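You operate a simulated robot arm through the tools that you are given. There is no shell and no other tool. Be economical: measure what you need, move in short steps, check, and stop when the job is done.

The job below is to be done with a simulated robot arm. You get a single attempt, and the scene is never put back.

## Task
Pump cleaner into the clear pot to its 30 ml line, lid it.
Fine: it ends on the steel tray; spill nothing. Set down upright: clear pot.

It is judged by the outcome, as a careful person would: the job done as asked, and still so three seconds after it is handed in. It fails if anything else is knocked over, pushed out of place, dropped, spilled or broken. A push-on lid holds only when it is set on centred and level and pressed home; a screw cap is set on level and turned clockwise until tight.

## Robot
A 6-joint arm with a two-finger parallel gripper, fixed in place. Base frame: the origin is at the foot of the arm, x ahead of it, y to its left, z up; the work surface is at about z = 900. Readings come in mm, degrees, newtons and seconds.
With the tool pointing down near the work surface it reaches from about 240 to 640 mm from the base axis. Its first joint turns from -66.0 to 66.0 degrees. Payload 2.7 kg.
The TCP is the grasp point between the finger pads, 23 mm short of the fingertips. In the tool frame z runs along the fingers and y along their closing line. Largest opening 94 mm; finger width 38, thickness 10; the body of the gripper, 54 by 96 mm, starts 39 mm behind the TCP.
Orientation is that of the tool frame in the base frame, as a unit quaternion [w, x, y, z]. With the fingers straight down and closing along the base's y, the tool's x points along the base's -x, its y along +y and its z along -z.

## Interface
- The arm moves only by the tool nudge_tool. Its argument "targets" is a list of rows, each an object of numbers (a shift or turn left out is 0, a gripper value left out holds the last): "x", "y", "z": the shift along the base's x, y, z in mm; "ax", "ay", "az": the turn, a rotation vector about the base's x, y, z in degrees; "gripper": the finger opening in mm, from 0 to 94. In form: [{"x": .., "y": .., "z": .., "ax": .., "ay": .., "az": .., "gripper": ..}, ...]. A call has 1 to 10 rows; each row shifts and turns the commanded pose from where the row before left it. A row lasts 0.2 s, in which the tool goes at most 50 mm and 8.6 degrees; a call with a longer step from one row to the next is refused whole, and so is a gripper value outside its range. Where a pose cannot be reached the arm comes as near as it can. A force on the tool above 40 N (or 10 N above the force at the start of the call, whichever is more), or a blocked arm, ends the call early, and 0.2 s more pass. Each finger travels about 45 mm/s and halts on what it meets, pressing with about 34 N; the grip force reading is that of the motor and also rises with nothing between the fingers. The clock runs only during rows and for 0.2 s after the last one: add rows that do not move to give the fingers time. It gives the time, the measured TCP pose, the force on the tool (base axes), the opening and the grip force at its end, in the units of the frame above (readings bear some noise), with the torque about the TCP (base axes, N m) and any sound that the robot's microphone picked up.
- Cameras (640 x 400 px; columns grow to the right, rows downward): "scene" is fixed at [63, -414.5, 1428.6]; the picture's right is [0.89, -0.45, 0.00], its down [-0.16, -0.32, -0.93] and it looks along [0.42, 0.83, -0.36] (base axes); focal length 356 px, centre (320, 200). "wrist" rides on the gripper at [86, 16, -75] in the tool frame; the picture's right is [-0.18, 0.98, 0.00], its down [-0.58, -0.11, -0.81] and it looks along [-0.79, -0.15, 0.59] (tool axes); focal length 243 px, centre (320, 200). There is no depth. A picture from a camera that has moved, and an enlarged one, comes with that camera's place and axes in the base frame and with its lens.
- capture(camera): a new picture of that camera. It takes no simulated time.
- close_up(camera, box): a new picture of the part [left, top, right, bottom] of that camera's present view, enlarged. It takes no simulated time.
- finish_job(): hands the job in; it is judged then, once.

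Work in short steps. Places have to be worked out from the pictures, the camera data and where the tool is seen: move nearer, look again, correct. Check each grasp and each placing, and mend what went wrong. You have 120 turns and 68 pictures in all, those below and enlarged ones among them. Open the gripper and draw the arm clear of the work before you hand the job in, unless the task says otherwise; then end with one line.

The tools are called after "Emit:" as a command line: name --argument value ..., lists and objects as JSON in quotes. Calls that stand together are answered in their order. nudge_tool: Moves the arm, as the interface text tells. Its arguments: {"type":"object","properties":{"targets":{"type":"array","items":{"type":"object","properties":{"x":{"type":"number"},"y":{"type":"number"},"z":{"type":"number"},"ax":{"type":"number"},"ay":{"type":"number"},"az":{"type":"number"},"gripper":{"type":"number"}}}}},"required":["targets"]} The other tools are called the same way: capture (camera) takes a picture; close_up (camera, box) takes an enlarged picture of a part of a camera's view; finish_job () hands the job in.

At the start:

```text
time: 0.0
eef_pos: [315.9, 129.4, 1275.8]
ee_rot: [0.001, -0.001, 1.0, 0.001]
contact_force: [-1.0, 0.6, 0.3]
torque: [-0.03, -0.04, 0.02]
opening: 93.7
grip_force: 0.0
```

scene: 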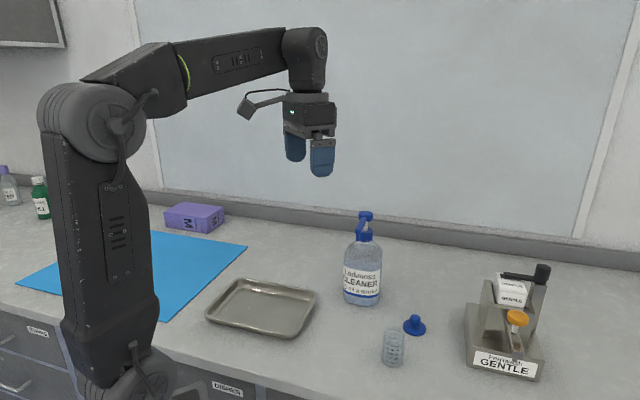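
wrist: 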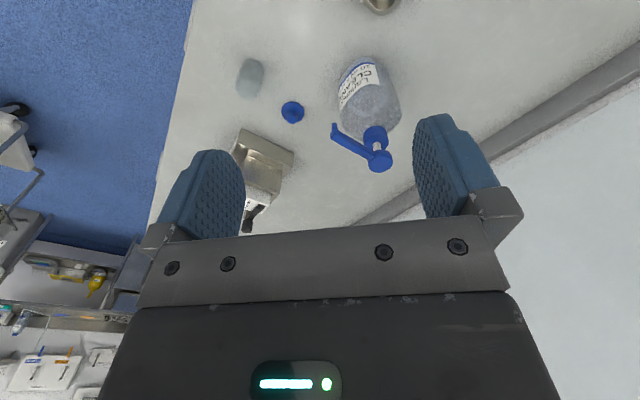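

I'll look closer at the pump bottle, pot, lid and tray to locate them.

Emit:
close_up --camera "scene" --box '[320, 200, 448, 380]'

Emit:
close_up --camera "scene" --box '[370, 300, 450, 375]'

Emit:
close_up --camera "wrist" --box '[220, 40, 420, 180]'

```text
2.22 times, centred on (384, 290) of scene
camera zoom: at [63.0, -414.5, 1428.6], right [0.89, -0.45, 0.0], down [-0.16, -0.32, -0.93], along [0.42, 0.83, -0.36], focal length 792 px, centre (178, 0)
```

zoom: 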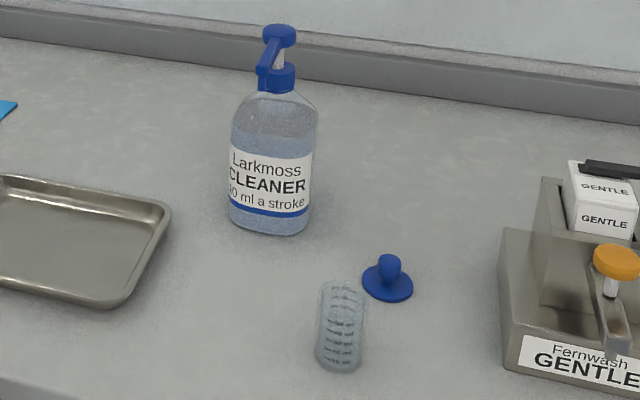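

```text
5.33 times, centred on (410, 338) of scene
camera zoom: at [63.0, -414.5, 1428.6], right [0.89, -0.45, 0.0], down [-0.16, -0.32, -0.93], along [0.42, 0.83, -0.36], focal length 1901 px, centre (-160, -533)
```

zoom: 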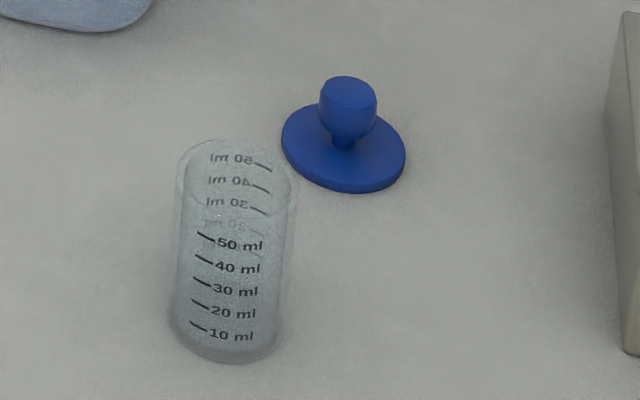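

```text
2.86 times, centred on (320, 110) of wrist
camera zoom: at [228.6, 144.5, 1350.6], right [0.18, 0.98, 0.0], down [0.58, -0.11, 0.81], along [0.79, -0.15, -0.59], focal length 693 px, centre (320, 457)
```

zoom: 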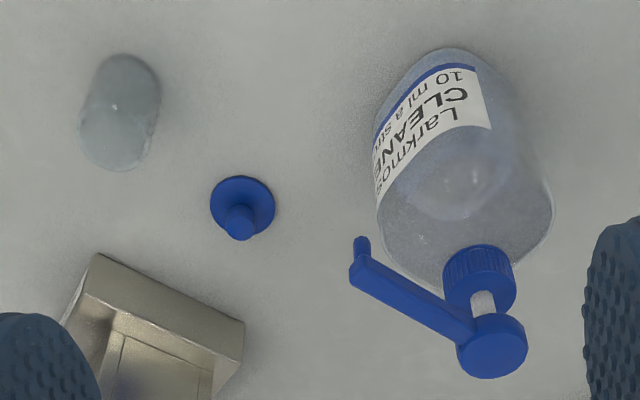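

The pot stands near (417,-17), about 40 mm wide and 68 mm tall. The lid is near (514,35), and the bottle near (471,176) with its spout outlet around (425,126,~1090). I'll yaw about 48° and tilt about 45°, so the gripper can later reach under the spout along the spout's line, and take a look from there.

Emit:
nudge_tool --targets '[{"az": 8, "y": -18, "z": -10}, {"az": 8, "y": -18, "z": -10}, {"az": 8, "y": -18, "z": -10}, {"az": 8, "y": -18, "z": -10}, {"az": 8, "y": -18, "z": -10}, {"az": 8, "y": -18, "z": -10}]'

Emit:
nudge_tool --targets '[{"ax": 5.57, "ay": -5.02}, {"ax": 5.57, "ay": -5.02}, {"ax": 5.57, "ay": -5.02}, {"ax": 5.57, "ay": -5.02}, {"ax": 5.57, "ay": -5.02}, {"ax": 5.57, "ay": -5.02}]'

Emit:
capture --camera "wrist"

Emit:
capture --camera "scene"

```text
time: 1.4
eef_pos: [317.2, 22.0, 1216.5]
ee_rot: [0.0, -0.407, 0.913, 0.001]
contact_force: [-0.2, 0.1, -0.1]
torque: [0.04, 0.0, -0.02]
opening: 94.0
grip_force: 0.0
```

```text
time: 2.8
eef_pos: [316.1, 21.4, 1216.5]
ee_rot: [0.352, -0.377, 0.842, 0.157]
contact_force: [0.8, 1.3, 0.0]
torque: [0.01, 0.03, -0.01]
opening: 93.9
grip_force: 0.1
```

```text
62 pictures are left
camera wrist: at [227.0, -53.3, 1207.4], right [-0.65, 0.75, 0.13], down [-0.03, -0.19, 0.98], along [0.76, 0.63, 0.15], focal length 243 px, centre (320, 200)
```

wrist: 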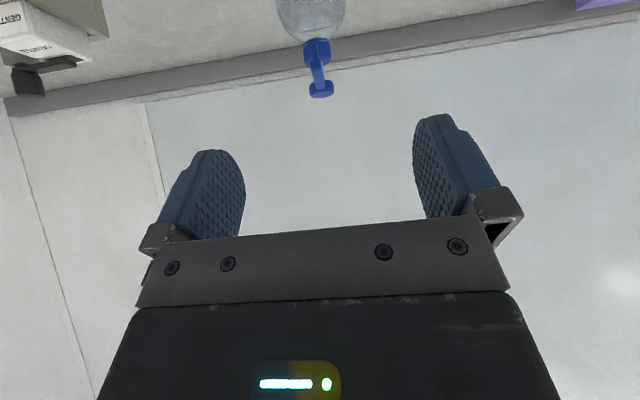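

```text
61 pictures are left
```

scene: 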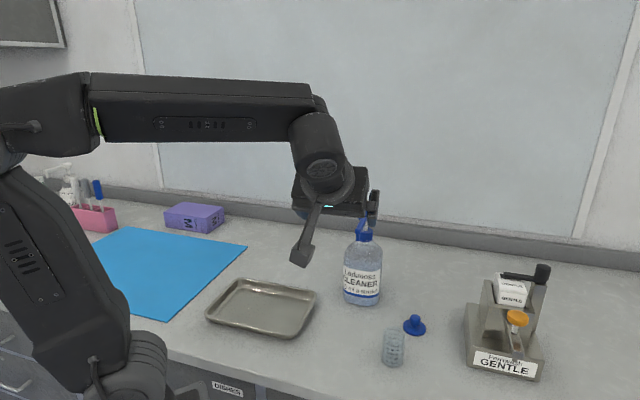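

The pose is reachable. I'll enlarge the bottle to check which way the spout points and how wide the body is.

Emit:
close_up --camera "wrist" --box '[260, 0, 380, 110]'

Emit:
close_up --camera "scene" --box '[325, 205, 405, 315]'

```text
3.64 times, centred on (320, 55) of wrist
camera zoom: at [227.0, -53.3, 1207.4], right [-0.65, 0.75, 0.13], down [-0.03, -0.19, 0.98], along [0.76, 0.63, 0.15], focal length 882 px, centre (320, 727)
```

zoom: 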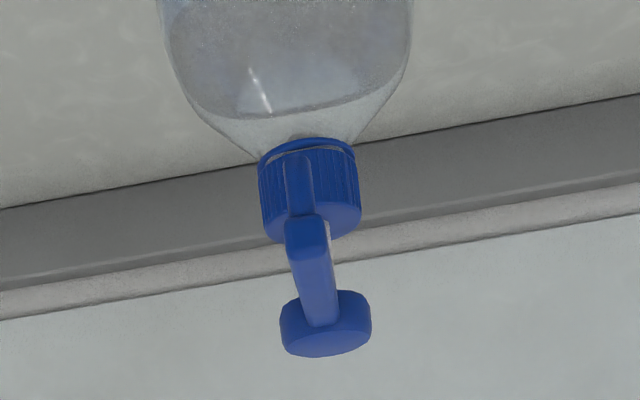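

```text
3.64 times, centred on (365, 260) of scene
camera zoom: at [63.0, -414.5, 1428.6], right [0.89, -0.45, 0.0], down [-0.16, -0.32, -0.93], along [0.42, 0.83, -0.36], focal length 1296 px, centre (156, -18)
```

zoom: 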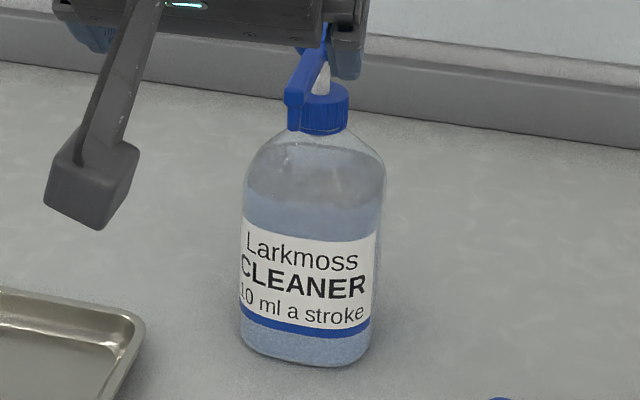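

The two views agree on the outlet at about (424,128,1088). The pump head is at (472,178,~1118) and the bottle radius is about 44, so a pot under the outlet just fits. I'll move to a look-point behind and above the pot along the approach line.

Emit:
nudge_tool --targets '[{"x": 6, "y": -22, "z": -30}, {"x": 6, "y": -22, "z": -30}, {"x": 6, "y": -22, "z": -30}, {"x": 6, "y": -22, "z": -30}, {"x": 6, "y": -22, "z": -30}]'

Emit:
capture --camera "wrist"

```text
time: 4.0
eef_pos: [346.7, -88.6, 1065.9]
ee_rot: [0.35, -0.377, 0.843, 0.155]
contact_force: [0.3, 0.3, -0.3]
torque: [0.03, 0.02, 0.03]
opening: 93.9
grip_force: 0.0
```

```text
58 pictures are left
camera wrist: at [256.9, -163.0, 1056.7], right [-0.64, 0.75, 0.13], down [-0.03, -0.19, 0.98], along [0.76, 0.63, 0.14], focal length 243 px, centre (320, 200)
```

wrist: 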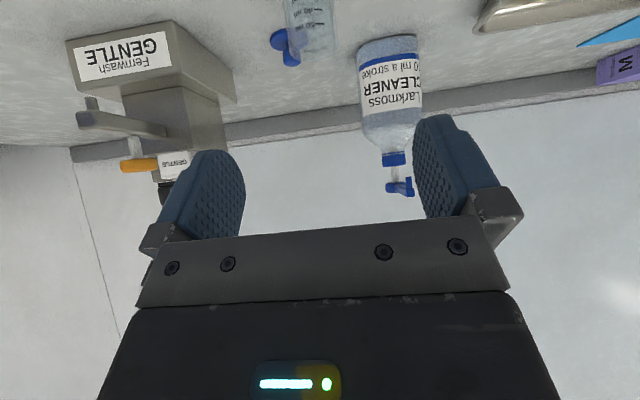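

I'll enlarge the pot here to refine its position.

Emit:
close_up --camera "wrist" --box '[260, 0, 360, 80]'

```text
5.00 times, centred on (310, 40) of wrist
camera zoom: at [256.9, -163.0, 1056.7], right [-0.64, 0.75, 0.13], down [-0.03, -0.19, 0.98], along [0.76, 0.63, 0.14], focal length 1213 px, centre (370, 1000)
```

zoom: 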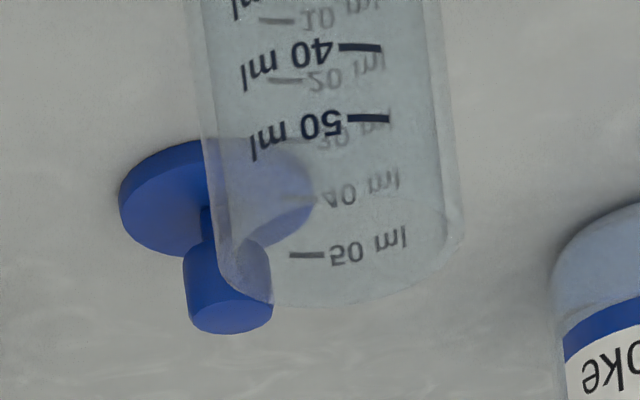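

The pot is at about (414,-19), and the lateral estimate agrees between views. I'll descend behind it to grip height.

Emit:
nudge_tool --targets '[{"z": -30}, {"z": -30}, {"z": -30}, {"z": -30}]'

Emit:
capture --camera "wrist"

Emit:
capture --camera "scene"

```text
time: 5.0
eef_pos: [346.4, -87.1, 945.8]
ee_rot: [0.35, -0.376, 0.843, 0.156]
contact_force: [0.2, 0.4, 0.6]
torque: [-0.01, 0.02, 0.0]
opening: 93.8
grip_force: 0.0
```

```text
56 pictures are left
camera wrist: at [256.2, -162.8, 936.8], right [-0.64, 0.75, 0.13], down [-0.03, -0.19, 0.98], along [0.76, 0.63, 0.14], focal length 243 px, centre (320, 200)
```

wrist: 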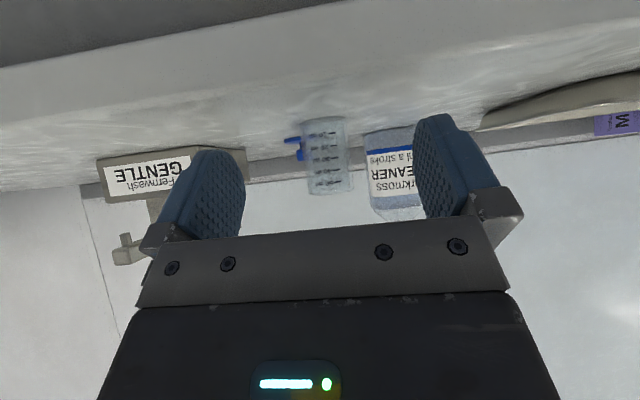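

```text
55 pictures are left
```

scene: 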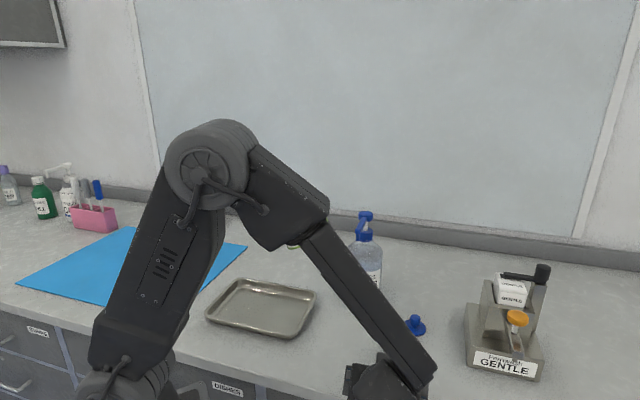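

From here the pot lies at about (414,-17), 97 mm ahead and 3 mm to the right of the finger line. I'll advance most of the way with that correction.

Emit:
nudge_tool --targets '[{"x": 12.4, "y": 12.8}, {"x": 12.4, "y": 12.8}, {"x": 12.4, "y": 12.8}, {"x": 12.4, "y": 12.8}]'

Emit:
capture --camera "wrist"

```text
time: 6.0
eef_pos: [395.7, -35.9, 945.8]
ee_rot: [0.35, -0.377, 0.843, 0.157]
contact_force: [1.5, 0.5, -0.3]
torque: [-0.01, -0.02, 0.04]
opening: 93.8
grip_force: 0.0
```

```text
54 pictures are left
camera wrist: at [307.5, -111.2, 937.2], right [-0.64, 0.75, 0.13], down [-0.03, -0.19, 0.98], along [0.76, 0.63, 0.14], focal length 243 px, centre (320, 200)
```

wrist: 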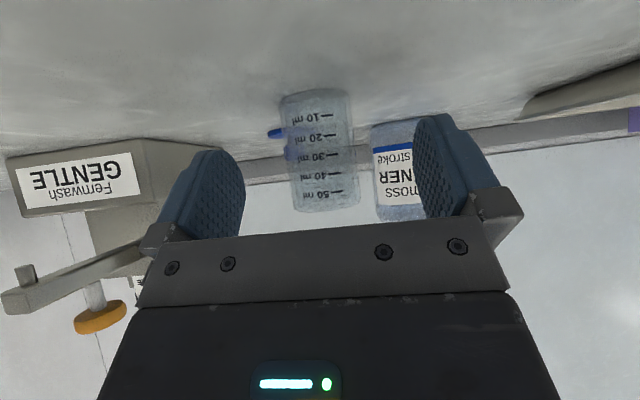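

The pot is centred between the fingers. I'll go 18 mm further and close gently.

Emit:
nudge_tool --targets '[{"x": 6.8, "y": 6.0}, {"x": 6.7, "y": 6.0}, {"gripper": 70}, {"gripper": 50}, {"gripper": 36}, {"gripper": 34}, {"gripper": 34}, {"gripper": 34}]'

Emit:
capture --camera "wrist"

```text
time: 7.8
eef_pos: [410.0, -25.0, 945.8]
ee_rot: [0.351, -0.377, 0.843, 0.157]
contact_force: [0.0, -0.1, -0.4]
torque: [-0.04, 0.01, 0.0]
opening: 40.9
grip_force: 33.4
```

```text
53 pictures are left
camera wrist: at [320.7, -100.0, 937.5], right [-0.64, 0.75, 0.13], down [-0.03, -0.19, 0.98], along [0.76, 0.63, 0.14], focal length 243 px, centre (320, 200)
```

wrist: 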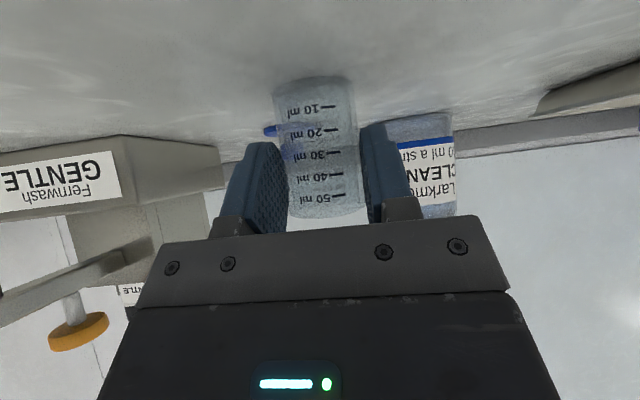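

The grip holds (41 mm opening) and the pot axis sits about 9 mm ahead of the TCP. I'll lift 15 mm and move to a point behind the spout on the approach line.

Emit:
nudge_tool --targets '[{"z": 5}, {"z": 10}, {"x": -9.5, "y": 17}, {"x": -9.5, "y": 17}, {"x": -9.5, "y": 17}, {"x": -9.5, "y": 17}, {"x": -9.5, "y": 17}]'

Emit:
capture --camera "wrist"

Emit:
capture --camera "scene"

```text
time: 9.4
eef_pos: [362.6, 62.3, 960.3]
ee_rot: [0.35, -0.377, 0.844, 0.156]
contact_force: [0.7, 0.4, -0.9]
torque: [0.0, 0.02, 0.02]
opening: 41.0
grip_force: 33.6
```

```text
52 pictures are left
camera wrist: at [272.8, -14.2, 951.6], right [-0.65, 0.75, 0.13], down [-0.03, -0.19, 0.98], along [0.76, 0.63, 0.14], focal length 243 px, centre (320, 200)
```

wrist: 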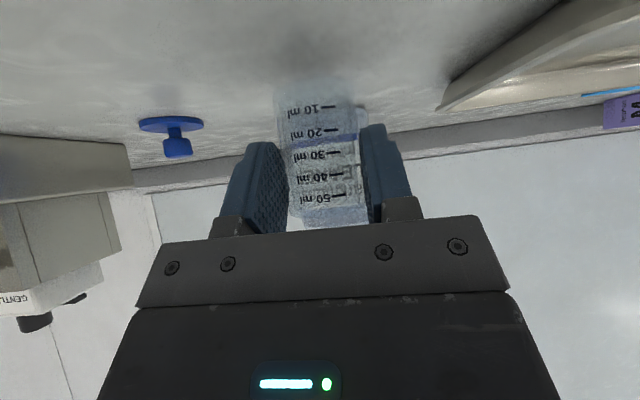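

```text
51 pictures are left
```

scene: 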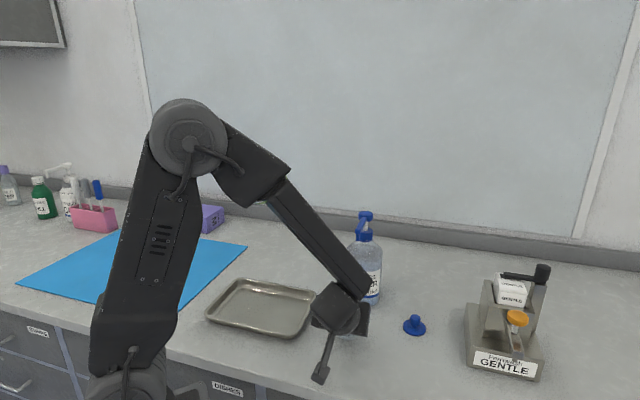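

The bottle is centred behind the pot. I'll advance under the spout slowly.

Emit:
nudge_tool --targets '[{"x": 8.9, "y": 9.5}, {"x": 8.9, "y": 9.5}, {"x": 8.9, "y": 9.5}, {"x": 8.9, "y": 9.5}, {"x": 8.9, "y": 9.5}, {"x": 8.9, "y": 9.5}]'

Emit:
capture --camera "wrist"

Emit:
close_up --camera "scene" --box '[310, 200, 430, 320]'

```text
time: 10.8
eef_pos: [416.0, 117.1, 962.4]
ee_rot: [0.349, -0.377, 0.843, 0.157]
contact_force: [0.1, 0.1, -1.3]
torque: [-0.01, -0.01, -0.02]
opening: 41.0
grip_force: 33.7
```

```text
50 pictures are left
camera wrist: at [326.1, 42.2, 952.5], right [-0.64, 0.75, 0.13], down [-0.03, -0.19, 0.98], along [0.76, 0.63, 0.14], focal length 243 px, centre (320, 200)
```

wrist: 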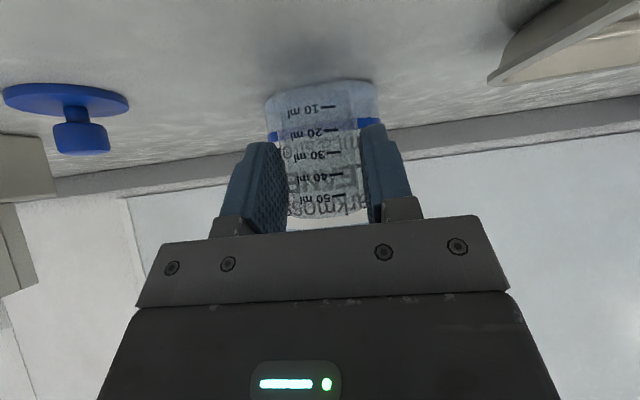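

```text
3.33 times, centred on (370, 260) of scene
camera zoom: at [63.0, -414.5, 1428.6], right [0.89, -0.45, 0.0], down [-0.16, -0.32, -0.93], along [0.42, 0.83, -0.36], focal length 1188 px, centre (153, 0)
```

zoom: 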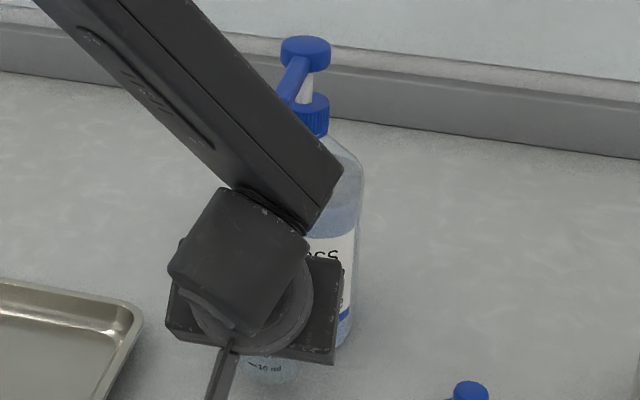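

The pot is now at about (422,124), so I'll nudge 2.5 mm further and lower it to the bench.

Emit:
nudge_tool --targets '[{"x": 0.7, "y": 2.5}, {"z": -6}, {"z": -6}, {"z": -4}, {"z": 0}]'

```text
time: 12.0
eef_pos: [416.7, 117.9, 946.9]
ee_rot: [0.351, -0.377, 0.843, 0.156]
contact_force: [-1.9, -1.4, 11.7]
torque: [0.06, 0.09, 0.03]
opening: 41.0
grip_force: 33.6
```

The bench contact reads 11 N, so the pot is down. I'll open and back off along the approach line.

Emit:
nudge_tool --targets '[{"gripper": 46}, {"gripper": 56}, {"gripper": 64}, {"gripper": 64}]'

Emit:
nudge_tool --targets '[{"x": -10, "y": -11.1}, {"x": -13.4, "y": -14.9}, {"x": -13.4, "y": -14.9}, {"x": -13.4, "y": -14.9}, {"x": -13.4, "y": -14.9}]'

Emit:
capture --camera "wrist"

```text
time: 13.0
eef_pos: [416.0, 119.1, 945.5]
ee_rot: [0.35, -0.377, 0.843, 0.156]
contact_force: [-0.5, 0.1, 0.4]
torque: [0.0, 0.02, 0.01]
opening: 63.7
grip_force: 0.1
```

```text
time: 14.2
eef_pos: [352.6, 48.5, 945.0]
ee_rot: [0.35, -0.376, 0.844, 0.156]
contact_force: [0.5, -0.2, 0.5]
torque: [0.01, 0.01, -0.02]
opening: 63.8
grip_force: 0.0
```

```text
48 pictures are left
camera wrist: at [262.7, -26.4, 936.2], right [-0.64, 0.75, 0.13], down [-0.03, -0.19, 0.98], along [0.76, 0.63, 0.14], focal length 243 px, centre (320, 200)
```

wrist: 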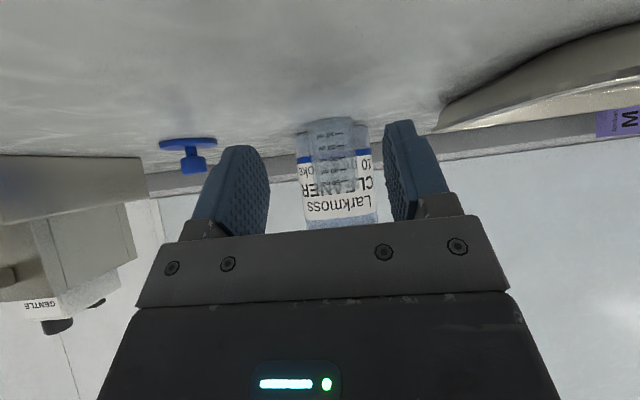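

The pot stands upright. I'll rise, straighten the tool to vertical, and check alignment from both cameras.

Emit:
nudge_tool --targets '[{"z": 40, "gripper": 40}, {"z": 45, "gripper": 20}, {"z": 45, "gripper": 0}, {"z": 45}, {"z": 45}, {"z": 40}]'

Emit:
nudge_tool --targets '[{"ax": -5.57, "ay": 5.02}, {"ax": -5.57, "ay": 5.02}, {"ax": -5.57, "ay": 5.02}, {"ax": -5.57, "ay": 5.02}, {"ax": -5.57, "ay": 5.02}, {"ax": -5.57, "ay": 5.02}]'

Emit:
capture --camera "wrist"

Emit:
close_up --camera "scene" --box '[310, 200, 430, 320]'

```text
time: 15.6
eef_pos: [351.7, 47.8, 1206.4]
ee_rot: [0.35, -0.377, 0.843, 0.156]
contact_force: [-0.7, 0.5, 0.7]
torque: [0.01, -0.02, -0.05]
opening: 0.1
grip_force: 34.1
```

```text
time: 17.0
eef_pos: [353.6, 49.0, 1205.4]
ee_rot: [-0.002, -0.407, 0.913, 0.001]
contact_force: [0.4, -0.1, -0.2]
torque: [0.01, -0.01, -0.01]
opening: 0.2
grip_force: 33.9
```

```text
47 pictures are left
camera wrist: at [281.3, -5.9, 1280.1], right [-0.61, 0.79, 0.0], down [0.47, 0.36, 0.81], along [0.64, 0.49, -0.59], focal length 243 px, centre (320, 200)
```

wrist: 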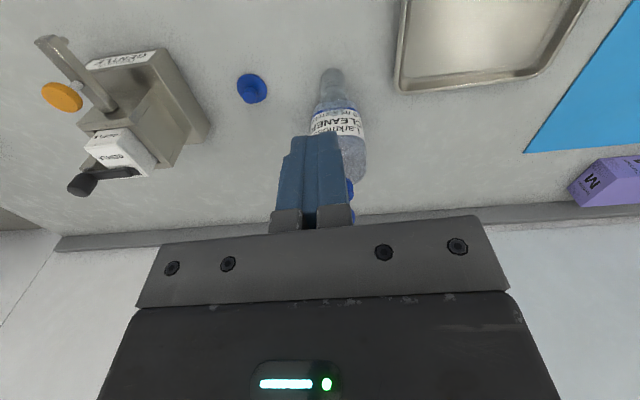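

```text
3.33 times, centred on (370, 260) of scene
camera zoom: at [63.0, -414.5, 1428.6], right [0.89, -0.45, 0.0], down [-0.16, -0.32, -0.93], along [0.42, 0.83, -0.36], focal length 1188 px, centre (153, 0)
```

zoom: 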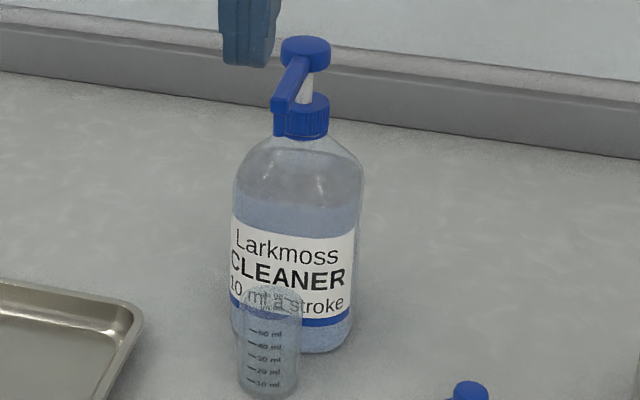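

The scene view shows the pot laterally under the outlet. I want a second view from the side to check the fore-aft alignment before pumping.

Emit:
nudge_tool --targets '[{"az": -8, "x": -9, "y": 30, "z": -9}, {"az": -8, "x": -9, "y": 30, "z": -9}, {"az": -8, "x": -9, "y": 30, "z": -9}, {"az": -8, "x": -9, "y": 30, "z": -9}, {"az": -8, "x": -9, "y": 30, "z": -9}, {"az": -8, "x": -9, "y": 30, "z": -9}]'

Emit:
capture --camera "wrist"

Emit:
close_up --camera "scene" --box '[325, 225, 385, 325]'

```text
time: 18.4
eef_pos: [299.1, 229.0, 1150.1]
ee_rot: [0.001, 0.001, 1.0, 0.001]
contact_force: [-0.2, 0.3, 0.3]
torque: [-0.02, 0.02, -0.03]
opening: 0.1
grip_force: 34.3
```

```text
45 pictures are left
camera wrist: at [211.1, 244.7, 1225.2], right [0.18, 0.98, 0.0], down [0.58, -0.11, 0.81], along [0.79, -0.15, -0.59], focal length 243 px, centre (320, 200)
```

wrist: 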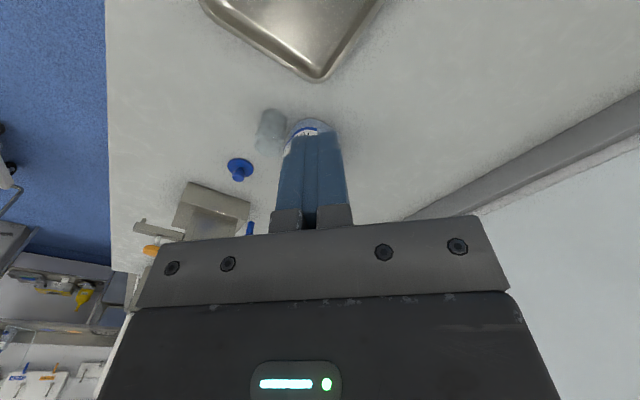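

```text
4.00 times, centred on (355, 275) of scene
camera zoom: at [63.0, -414.5, 1428.6], right [0.89, -0.45, 0.0], down [-0.16, -0.32, -0.93], along [0.42, 0.83, -0.36], focal length 1426 px, centre (180, -100)
```

zoom: 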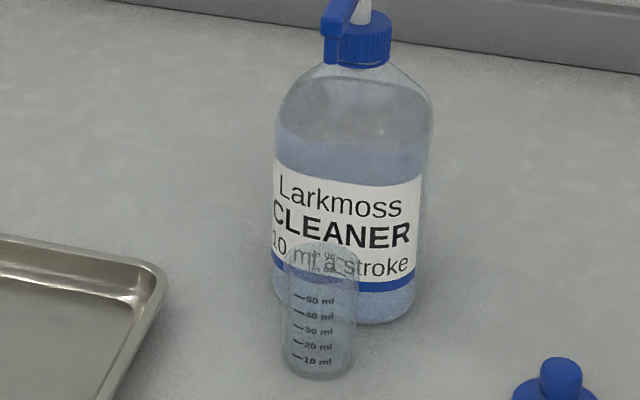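

The fingers hide the outlet, so I'll open them to look between.

Emit:
nudge_tool --targets '[{"gripper": 80}, {"gripper": 94}, {"gripper": 94}, {"gripper": 94}, {"gripper": 94}]'

Emit:
close_up --camera "wrist" --box '[220, 100, 380, 230]'

```text
time: 19.6
eef_pos: [299.9, 228.6, 1151.8]
ee_rot: [0.001, -0.001, 1.0, 0.001]
contact_force: [0.1, -0.2, 0.8]
torque: [0.03, 0.02, 0.0]
opening: 94.0
grip_force: 0.0
```

```text
3.08 times, centred on (300, 165) of wrist
camera zoom: at [211.2, 244.2, 1225.3], right [0.18, 0.98, 0.0], down [0.58, -0.11, 0.81], along [0.79, -0.15, -0.59], focal length 746 px, centre (382, 308)
```

zoom: 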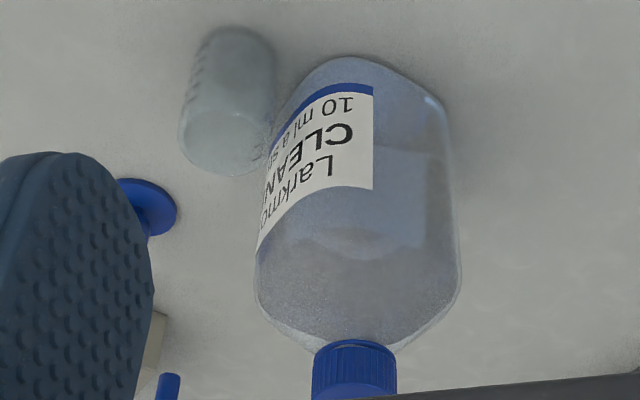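

Both views agree the outlet is within about 5 mm of the pot axis, which is well inside the 18 mm mouth. I'll close the fingers, go above the pump head at about (472,176), and check.

Emit:
nudge_tool --targets '[{"z": 40, "gripper": 40}, {"x": 34.4, "y": -10.5, "gripper": 10}, {"x": 34.4, "y": -10.5, "gripper": 0}, {"x": 34.4, "y": -10.5}, {"x": 34.4, "y": -10.5}, {"x": 34.4, "y": -10.5}, {"z": -20}, {"z": -10}]'

Emit:
capture --camera "wrist"

Emit:
close_up --camera "scene" --box '[310, 160, 430, 280]'

```text
time: 21.4
eef_pos: [469.8, 175.5, 1161.3]
ee_rot: [0.001, -0.002, 1.0, 0.001]
contact_force: [-0.5, 0.5, 0.2]
torque: [0.02, 0.01, 0.01]
opening: 0.4
grip_force: 34.0
```

```text
42 pictures are left
camera wrist: at [382.3, 190.9, 1235.3], right [0.18, 0.98, 0.0], down [0.58, -0.11, 0.81], along [0.79, -0.15, -0.59], focal length 243 px, centre (320, 200)
```

wrist: 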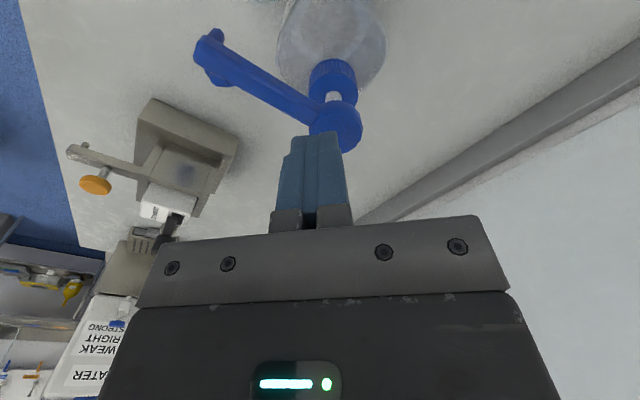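

```text
3.33 times, centred on (370, 220) of scene
camera zoom: at [63.0, -414.5, 1428.6], right [0.89, -0.45, 0.0], down [-0.16, -0.32, -0.93], along [0.42, 0.83, -0.36], focal length 1188 px, centre (153, 133)
```

zoom: 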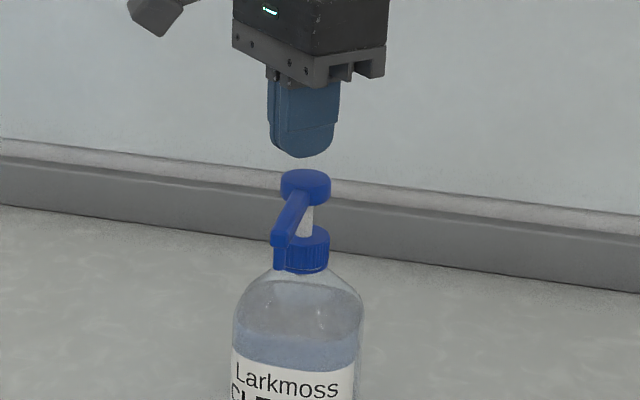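

The head is centred about 3 mm beyond the tool in y. I'll correct that and descend onto it, then press slowly for the first stroke while watching the force.

Emit:
nudge_tool --targets '[{"x": 2, "y": 3.5, "z": -5}, {"z": -5}, {"z": -4}, {"z": -3}, {"z": -3}]'

Emit:
close_up --camera "scene" --box '[330, 180, 410, 260]'

```text
time: 22.6
eef_pos: [472.2, 178.9, 1141.7]
ee_rot: [0.001, -0.001, 1.0, 0.001]
contact_force: [0.3, 1.1, -0.6]
torque: [-0.01, -0.01, -0.01]
opening: 0.0
grip_force: 33.9
```

```text
5.00 times, centred on (370, 220) of scene
camera zoom: at [63.0, -414.5, 1428.6], right [0.89, -0.45, 0.0], down [-0.16, -0.32, -0.93], along [0.42, 0.83, -0.36], focal length 1782 px, centre (70, 100)
```

zoom: 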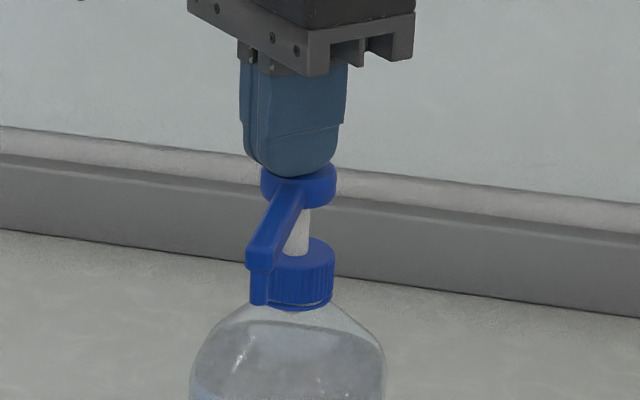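

The tip is over the head and nearly touching. I'll press down in 2 mm steps.

Emit:
nudge_tool --targets '[{"z": -2}, {"z": -2}, {"z": -2}, {"z": -2}, {"z": -2}]'

Emit:
close_up --camera "scene" --box '[310, 190, 430, 320]'

```text
time: 23.8
eef_pos: [473.0, 179.0, 1131.6]
ee_rot: [0.0, -0.001, 1.0, 0.001]
contact_force: [-1.9, -0.6, 5.4]
torque: [-0.01, 0.03, -0.02]
opening: 0.3
grip_force: 34.4
```

```text
3.08 times, centred on (370, 255) of scene
camera zoom: at [62.9, -414.5, 1428.6], right [0.89, -0.45, 0.0], down [-0.16, -0.32, -0.93], along [0.42, 0.83, -0.36], focal length 1096 px, centre (166, 31)
```

zoom: 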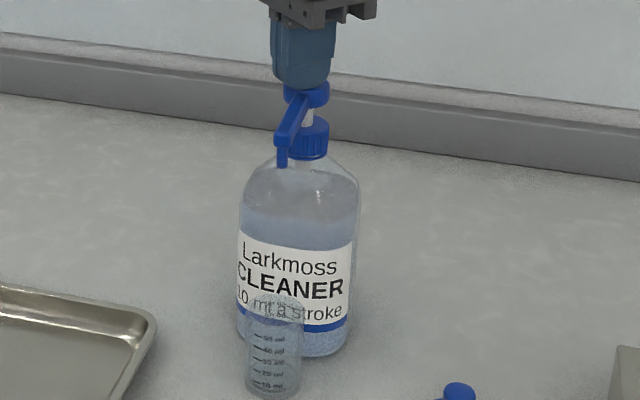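

The head is moving with about 5 N on it. I'll continue the stroke until it bottoms out.

Emit:
nudge_tool --targets '[{"z": -2}, {"z": -2}, {"z": -2}, {"z": -2}, {"z": -2}, {"z": -2}]'

Emit:
close_up --camera "scene" --box '[310, 190, 430, 320]'

```text
time: 25.2
eef_pos: [473.2, 179.8, 1118.8]
ee_rot: [0.001, 0.0, 1.0, 0.0]
contact_force: [-1.6, -0.2, 7.8]
torque: [0.03, 0.03, 0.05]
opening: 0.2
grip_force: 33.8
```

```text
3.08 times, centred on (370, 255) of scene
camera zoom: at [62.8, -414.5, 1428.6], right [0.89, -0.45, 0.0], down [-0.16, -0.32, -0.93], along [0.42, 0.83, -0.36], focal length 1096 px, centre (166, 31)
```

zoom: 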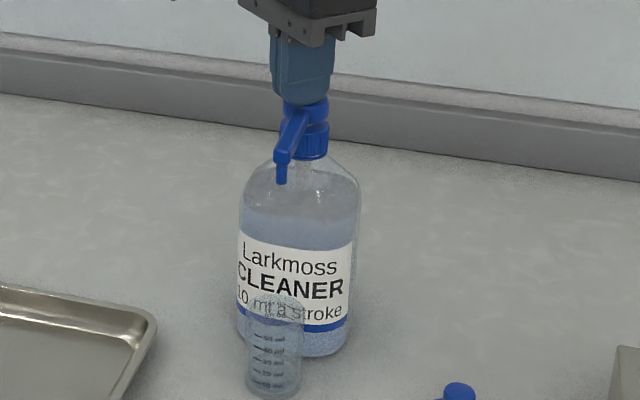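

It is still travelling (8 N) and has not bottomed out, so I'll press on.

Emit:
nudge_tool --targets '[{"z": -2}, {"z": -2}, {"z": -2}, {"z": -2}]'

Emit:
close_up --camera "scene" --box '[310, 190, 430, 320]'

```text
time: 26.2
eef_pos: [471.8, 179.2, 1116.1]
ee_rot: [0.005, -0.001, 1.0, 0.002]
contact_force: [-6.7, -1.2, 34.5]
torque: [-0.04, 0.24, 0.0]
opening: 0.0
grip_force: 33.9
```

```text
3.08 times, centred on (370, 255) of scene
camera zoom: at [62.3, -414.7, 1428.5], right [0.89, -0.45, 0.0], down [-0.16, -0.32, -0.93], along [0.42, 0.83, -0.36], focal length 1096 px, centre (166, 31)
```

zoom: 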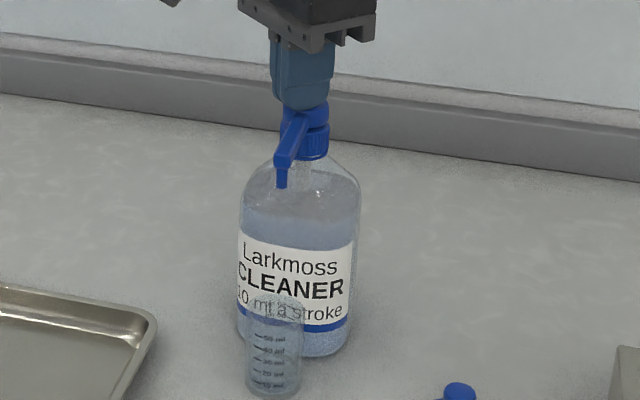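

It bottomed out at TCP z 1116 with 34 N. I'll look at the pot for liquid.

Emit:
close_up --camera "scene" --box '[345, 275, 385, 325]'

```text
8.00 times, centred on (365, 300) of scene
camera zoom: at [62.3, -414.7, 1428.5], right [0.89, -0.45, 0.0], down [-0.16, -0.32, -0.93], along [0.42, 0.83, -0.36], focal length 2851 px, centre (-40, -600)
```

zoom: 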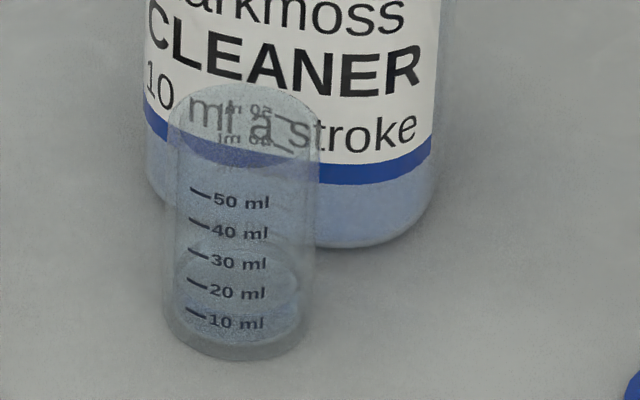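

There is liquid at about the first line and the bench is dry. I'll release the head fully and check the level.

Emit:
nudge_tool --targets '[{"z": 6}, {"z": 6}, {"z": 6}, {"z": 6}, {"z": 7}, {"z": 3}, {"z": 0}, {"z": 0}]'

Emit:
close_up --camera "scene" --box '[345, 275, 385, 325]'

Emit:
close_up --camera "scene" --box '[310, 190, 430, 320]'

```text
time: 28.0
eef_pos: [472.4, 178.3, 1145.7]
ee_rot: [0.001, -0.001, 1.0, 0.001]
contact_force: [-1.0, 0.3, 0.1]
torque: [-0.03, -0.04, -0.01]
opening: 0.0
grip_force: 33.7
```

```text
8.00 times, centred on (365, 300) of scene
camera zoom: at [63.0, -414.5, 1428.6], right [0.89, -0.45, 0.0], down [-0.16, -0.32, -0.93], along [0.42, 0.83, -0.36], focal length 2851 px, centre (-40, -600)
```

zoom: 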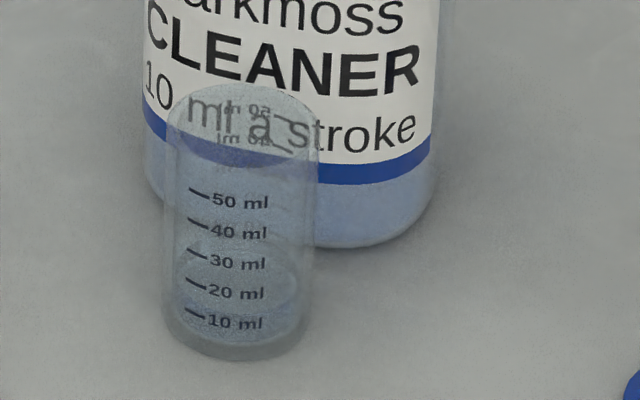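

```text
3.08 times, centred on (370, 255) of scene
camera zoom: at [63.0, -414.5, 1428.6], right [0.89, -0.45, 0.0], down [-0.16, -0.32, -0.93], along [0.42, 0.83, -0.36], focal length 1096 px, centre (166, 31)
```

zoom: 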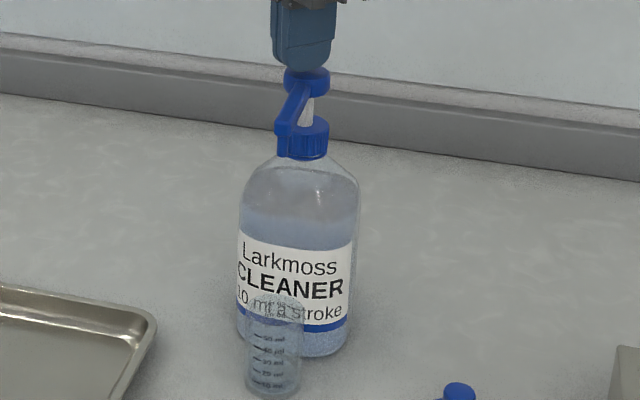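

The head has sprung back up fully and the level reads about 10 ml. Second stroke, down to the bottom.

Emit:
nudge_tool --targets '[{"z": -6}, {"z": -3}, {"z": -3}, {"z": -3}, {"z": -3}, {"z": -3}, {"z": -3}, {"z": -3}, {"z": -3}, {"z": -2}]'

Emit:
nudge_tool --targets '[{"z": 0}, {"z": 0}]'

```text
time: 30.2
eef_pos: [472.3, 178.9, 1116.2]
ee_rot: [0.004, -0.001, 1.0, 0.002]
contact_force: [-4.7, 0.2, 27.3]
torque: [0.01, 0.13, -0.05]
opening: 0.0
grip_force: 33.7
```

```text
time: 30.8
eef_pos: [472.9, 178.3, 1117.7]
ee_rot: [0.003, -0.001, 1.0, 0.002]
contact_force: [-2.9, -0.5, 28.9]
torque: [-0.01, 0.11, 0.07]
opening: 0.0
grip_force: 34.1
```

It bottomed out again. I'll release and check the level.

Emit:
nudge_tool --targets '[{"z": 6}, {"z": 6}, {"z": 6}, {"z": 6}, {"z": 6}, {"z": 2}, {"z": 0}, {"z": 0}]'

Emit:
close_up --camera "scene" --box '[345, 275, 385, 325]'

```text
time: 32.6
eef_pos: [473.1, 179.9, 1146.0]
ee_rot: [0.001, -0.001, 1.0, 0.001]
contact_force: [0.4, -0.2, 0.2]
torque: [0.03, -0.04, 0.02]
opening: 0.0
grip_force: 33.8
```

```text
8.00 times, centred on (365, 300) of scene
camera zoom: at [63.0, -414.5, 1428.6], right [0.89, -0.45, 0.0], down [-0.16, -0.32, -0.93], along [0.42, 0.83, -0.36], focal length 2851 px, centre (-40, -600)
```

zoom: 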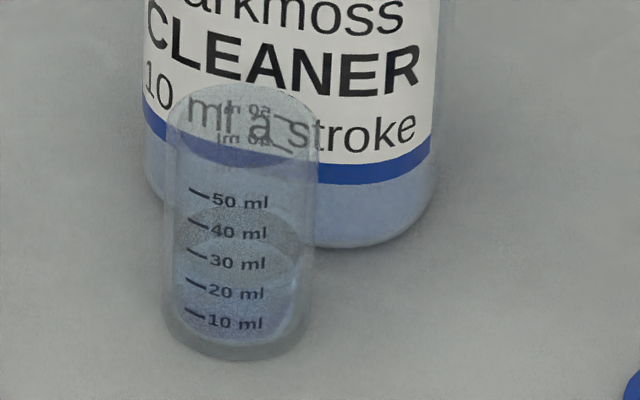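

The surface's front edge is now at the 20 ml line and the bench is dry. Third stroke.

Emit:
nudge_tool --targets '[{"z": -6}, {"z": -3}, {"z": -3}, {"z": -3}, {"z": -3}, {"z": -3}, {"z": -3}, {"z": -3}, {"z": -3}, {"z": -2}]'

Emit:
nudge_tool --targets '[{"z": 0}, {"z": 0}]'

Emit:
nudge_tool --targets '[{"z": 6}, {"z": 6}, {"z": 6}, {"z": 6}, {"z": 6}, {"z": 2}, {"z": 0}, {"z": 0}]'

Emit:
close_up --camera "scene" --box '[345, 275, 385, 325]'

```text
time: 34.8
eef_pos: [472.2, 179.5, 1117.4]
ee_rot: [0.003, -0.001, 1.0, 0.001]
contact_force: [-4.4, 1.8, 24.3]
torque: [0.0, 0.1, -0.04]
opening: 0.0
grip_force: 34.6
```

```text
time: 35.4
eef_pos: [472.6, 179.5, 1115.9]
ee_rot: [0.003, 0.0, 1.0, 0.002]
contact_force: [-3.9, 0.4, 28.5]
torque: [0.02, 0.14, 0.05]
opening: 0.2
grip_force: 34.2
```

```text
time: 37.2
eef_pos: [472.3, 178.8, 1145.3]
ee_rot: [0.001, 0.0, 1.0, 0.001]
contact_force: [0.3, 0.1, 0.0]
torque: [-0.03, -0.02, 0.01]
opening: 0.0
grip_force: 33.8
```

```text
8.00 times, centred on (365, 300) of scene
camera zoom: at [63.0, -414.5, 1428.6], right [0.89, -0.45, 0.0], down [-0.16, -0.32, -0.93], along [0.42, 0.83, -0.36], focal length 2851 px, centre (-40, -600)
```

zoom: 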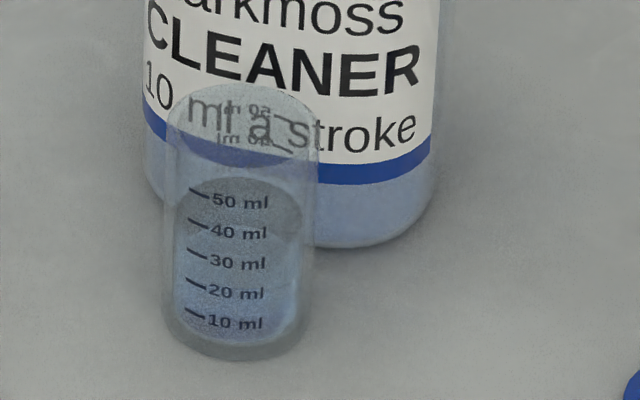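

The front of the surface sits at the 30 ml line: three strokes, 30 ml, no drips. I'll retreat to the approach point with the same yaw and tilt and the gripper open to fetch the pot.

Emit:
nudge_tool --targets '[{"z": 45}, {"az": 8, "x": -20, "y": -22, "z": 3}, {"az": 8, "x": -20, "y": -22, "z": 3}, {"az": 8, "x": -20, "y": -22, "z": 3}, {"az": 8, "x": -20, "y": -22, "z": 3}, {"az": 8, "x": -20, "y": -22, "z": 3}, {"az": 8, "x": -20, "y": -21, "z": 0, "gripper": 64}]'

Emit:
nudge_tool --targets '[{"ax": 5.57, "ay": -5.02}, {"ax": 5.57, "ay": -5.02}, {"ax": 5.57, "ay": -5.02}, {"ax": 5.57, "ay": -5.02}, {"ax": 5.57, "ay": -5.02}, {"ax": 5.57, "ay": -5.02}]'

```text
time: 38.8
eef_pos: [350.8, 46.6, 1205.9]
ee_rot: [0.0, -0.408, 0.913, 0.001]
contact_force: [-0.5, 0.1, 0.3]
torque: [0.0, -0.02, -0.04]
opening: 32.9
grip_force: 0.0
```

```text
time: 40.2
eef_pos: [352.6, 49.3, 1204.8]
ee_rot: [0.351, -0.377, 0.843, 0.156]
contact_force: [-0.8, -0.1, -0.9]
torque: [0.0, -0.04, 0.0]
opening: 64.0
grip_force: 0.0
```

I'll go straight down to the pot grip height.

Emit:
nudge_tool --targets '[{"z": -45}, {"z": -45}, {"z": -45}, {"z": -45}, {"z": -40}, {"z": -39}]'

Emit:
capture --camera "wrist"

```text
time: 41.6
eef_pos: [351.9, 48.7, 945.5]
ee_rot: [0.348, -0.376, 0.844, 0.157]
contact_force: [-0.8, 0.4, -0.3]
torque: [-0.02, 0.02, -0.02]
opening: 64.2
grip_force: 0.1
```

```text
31 pictures are left
camera wrist: at [262.6, -25.9, 936.6], right [-0.64, 0.75, 0.13], down [-0.03, -0.19, 0.98], along [0.77, 0.63, 0.14], focal length 243 px, centre (320, 200)
```

wrist: 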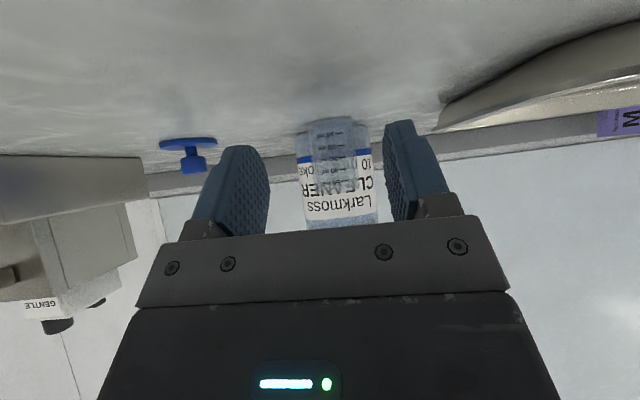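

The view matches the one from when I left, and the pot is unmoved. I'll advance by the same distance and grip.

Emit:
nudge_tool --targets '[{"x": 13.6, "y": 14.9}, {"x": 13.6, "y": 14.9}, {"x": 13.4, "y": 14.9}, {"x": 13.4, "y": 14.9}, {"x": 10, "y": 11.1}, {"gripper": 50}, {"gripper": 40}, {"gripper": 34}, {"gripper": 34}]'

```text
time: 43.6
eef_pos: [416.6, 120.0, 946.3]
ee_rot: [0.35, -0.376, 0.844, 0.156]
contact_force: [-0.5, 0.1, -0.2]
torque: [0.0, 0.0, -0.05]
opening: 41.1
grip_force: 34.5
```

The pot is gripped. I'll lift 10 mm and withdraw slowly from under the spout.

Emit:
nudge_tool --targets '[{"z": 3}, {"z": 4}, {"z": 4}, {"x": -4, "y": -4.4}, {"x": -8, "y": -8.9}, {"x": -8, "y": -8.9}, {"x": -8, "y": -8.9}, {"x": -8, "y": -8.9}, {"x": -8, "y": -8.9}, {"x": -4, "y": -4.4}]'

Emit:
nudge_tool --targets '[{"z": 4}, {"z": 8}, {"z": 10}, {"z": 10}, {"z": 8, "x": -4, "y": 5}, {"x": -8, "y": 10}, {"x": -9, "y": 12}, {"x": -9, "y": 12}, {"x": -9, "y": 12}, {"x": -5, "y": 6}]'

Emit:
capture --camera "scene"

Emit:
capture --camera "wrist"

```text
time: 45.8
eef_pos: [368.4, 65.0, 957.6]
ee_rot: [0.35, -0.376, 0.844, 0.156]
contact_force: [0.1, 0.2, -0.5]
torque: [-0.02, 0.01, 0.02]
opening: 41.3
grip_force: 34.2
```

```text
time: 48.0
eef_pos: [325.9, 121.9, 996.9]
ee_rot: [0.349, -0.377, 0.844, 0.155]
contact_force: [0.3, 0.2, -0.3]
torque: [0.01, 0.03, -0.01]
opening: 40.8
grip_force: 33.5
```

```text
30 pictures are left
```

scene: 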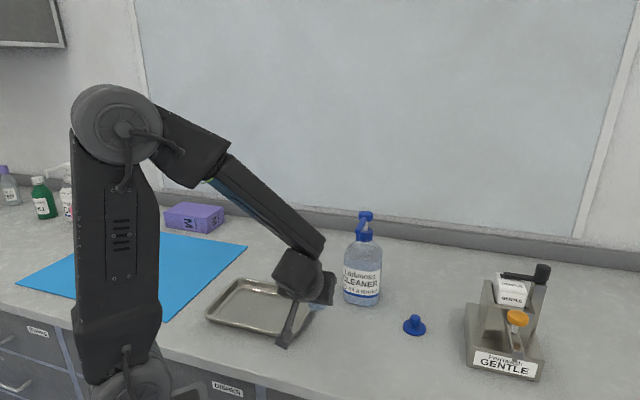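

```text
29 pictures are left
camera wrist: at [235.7, 48.1, 988.6], right [-0.64, 0.75, 0.13], down [-0.03, -0.19, 0.98], along [0.76, 0.63, 0.14], focal length 243 px, centre (320, 200)
```

wrist: 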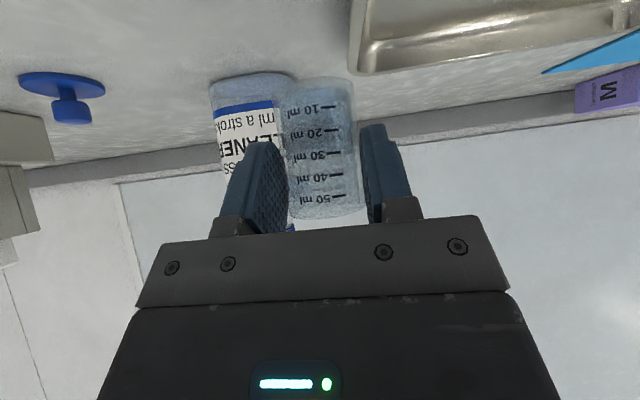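

All is steady and the bench is clean. I'll carry on over the tray.

Emit:
nudge_tool --targets '[{"x": -4, "y": 6}, {"x": -8, "y": 13}, {"x": -9, "y": 15}, {"x": -9, "y": 15}, {"x": -9, "y": 15}, {"x": -9, "y": 15}, {"x": -9, "y": 15}, {"x": -8, "y": 14}, {"x": -6, "y": 11}, {"x": -4, "y": 6}]'

Emit:
capture --camera "scene"

Emit:
capture --camera "wrist"

```text
time: 50.2
eef_pos: [249.3, 249.2, 997.6]
ee_rot: [0.35, -0.377, 0.843, 0.157]
contact_force: [-0.1, 0.6, 0.5]
torque: [-0.03, 0.06, 0.02]
opening: 41.0
grip_force: 34.0
```

```text
28 pictures are left
```

scene: 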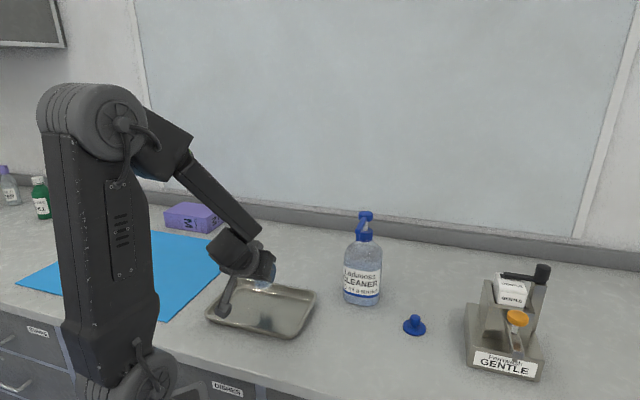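

```text
27 pictures are left
camera wrist: at [159.9, 173.3, 988.6], right [-0.64, 0.75, 0.13], down [-0.03, -0.19, 0.98], along [0.76, 0.63, 0.14], focal length 243 px, centre (320, 200)
```

wrist: 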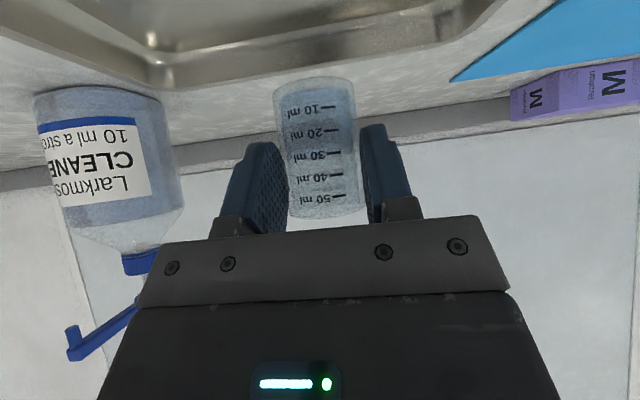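

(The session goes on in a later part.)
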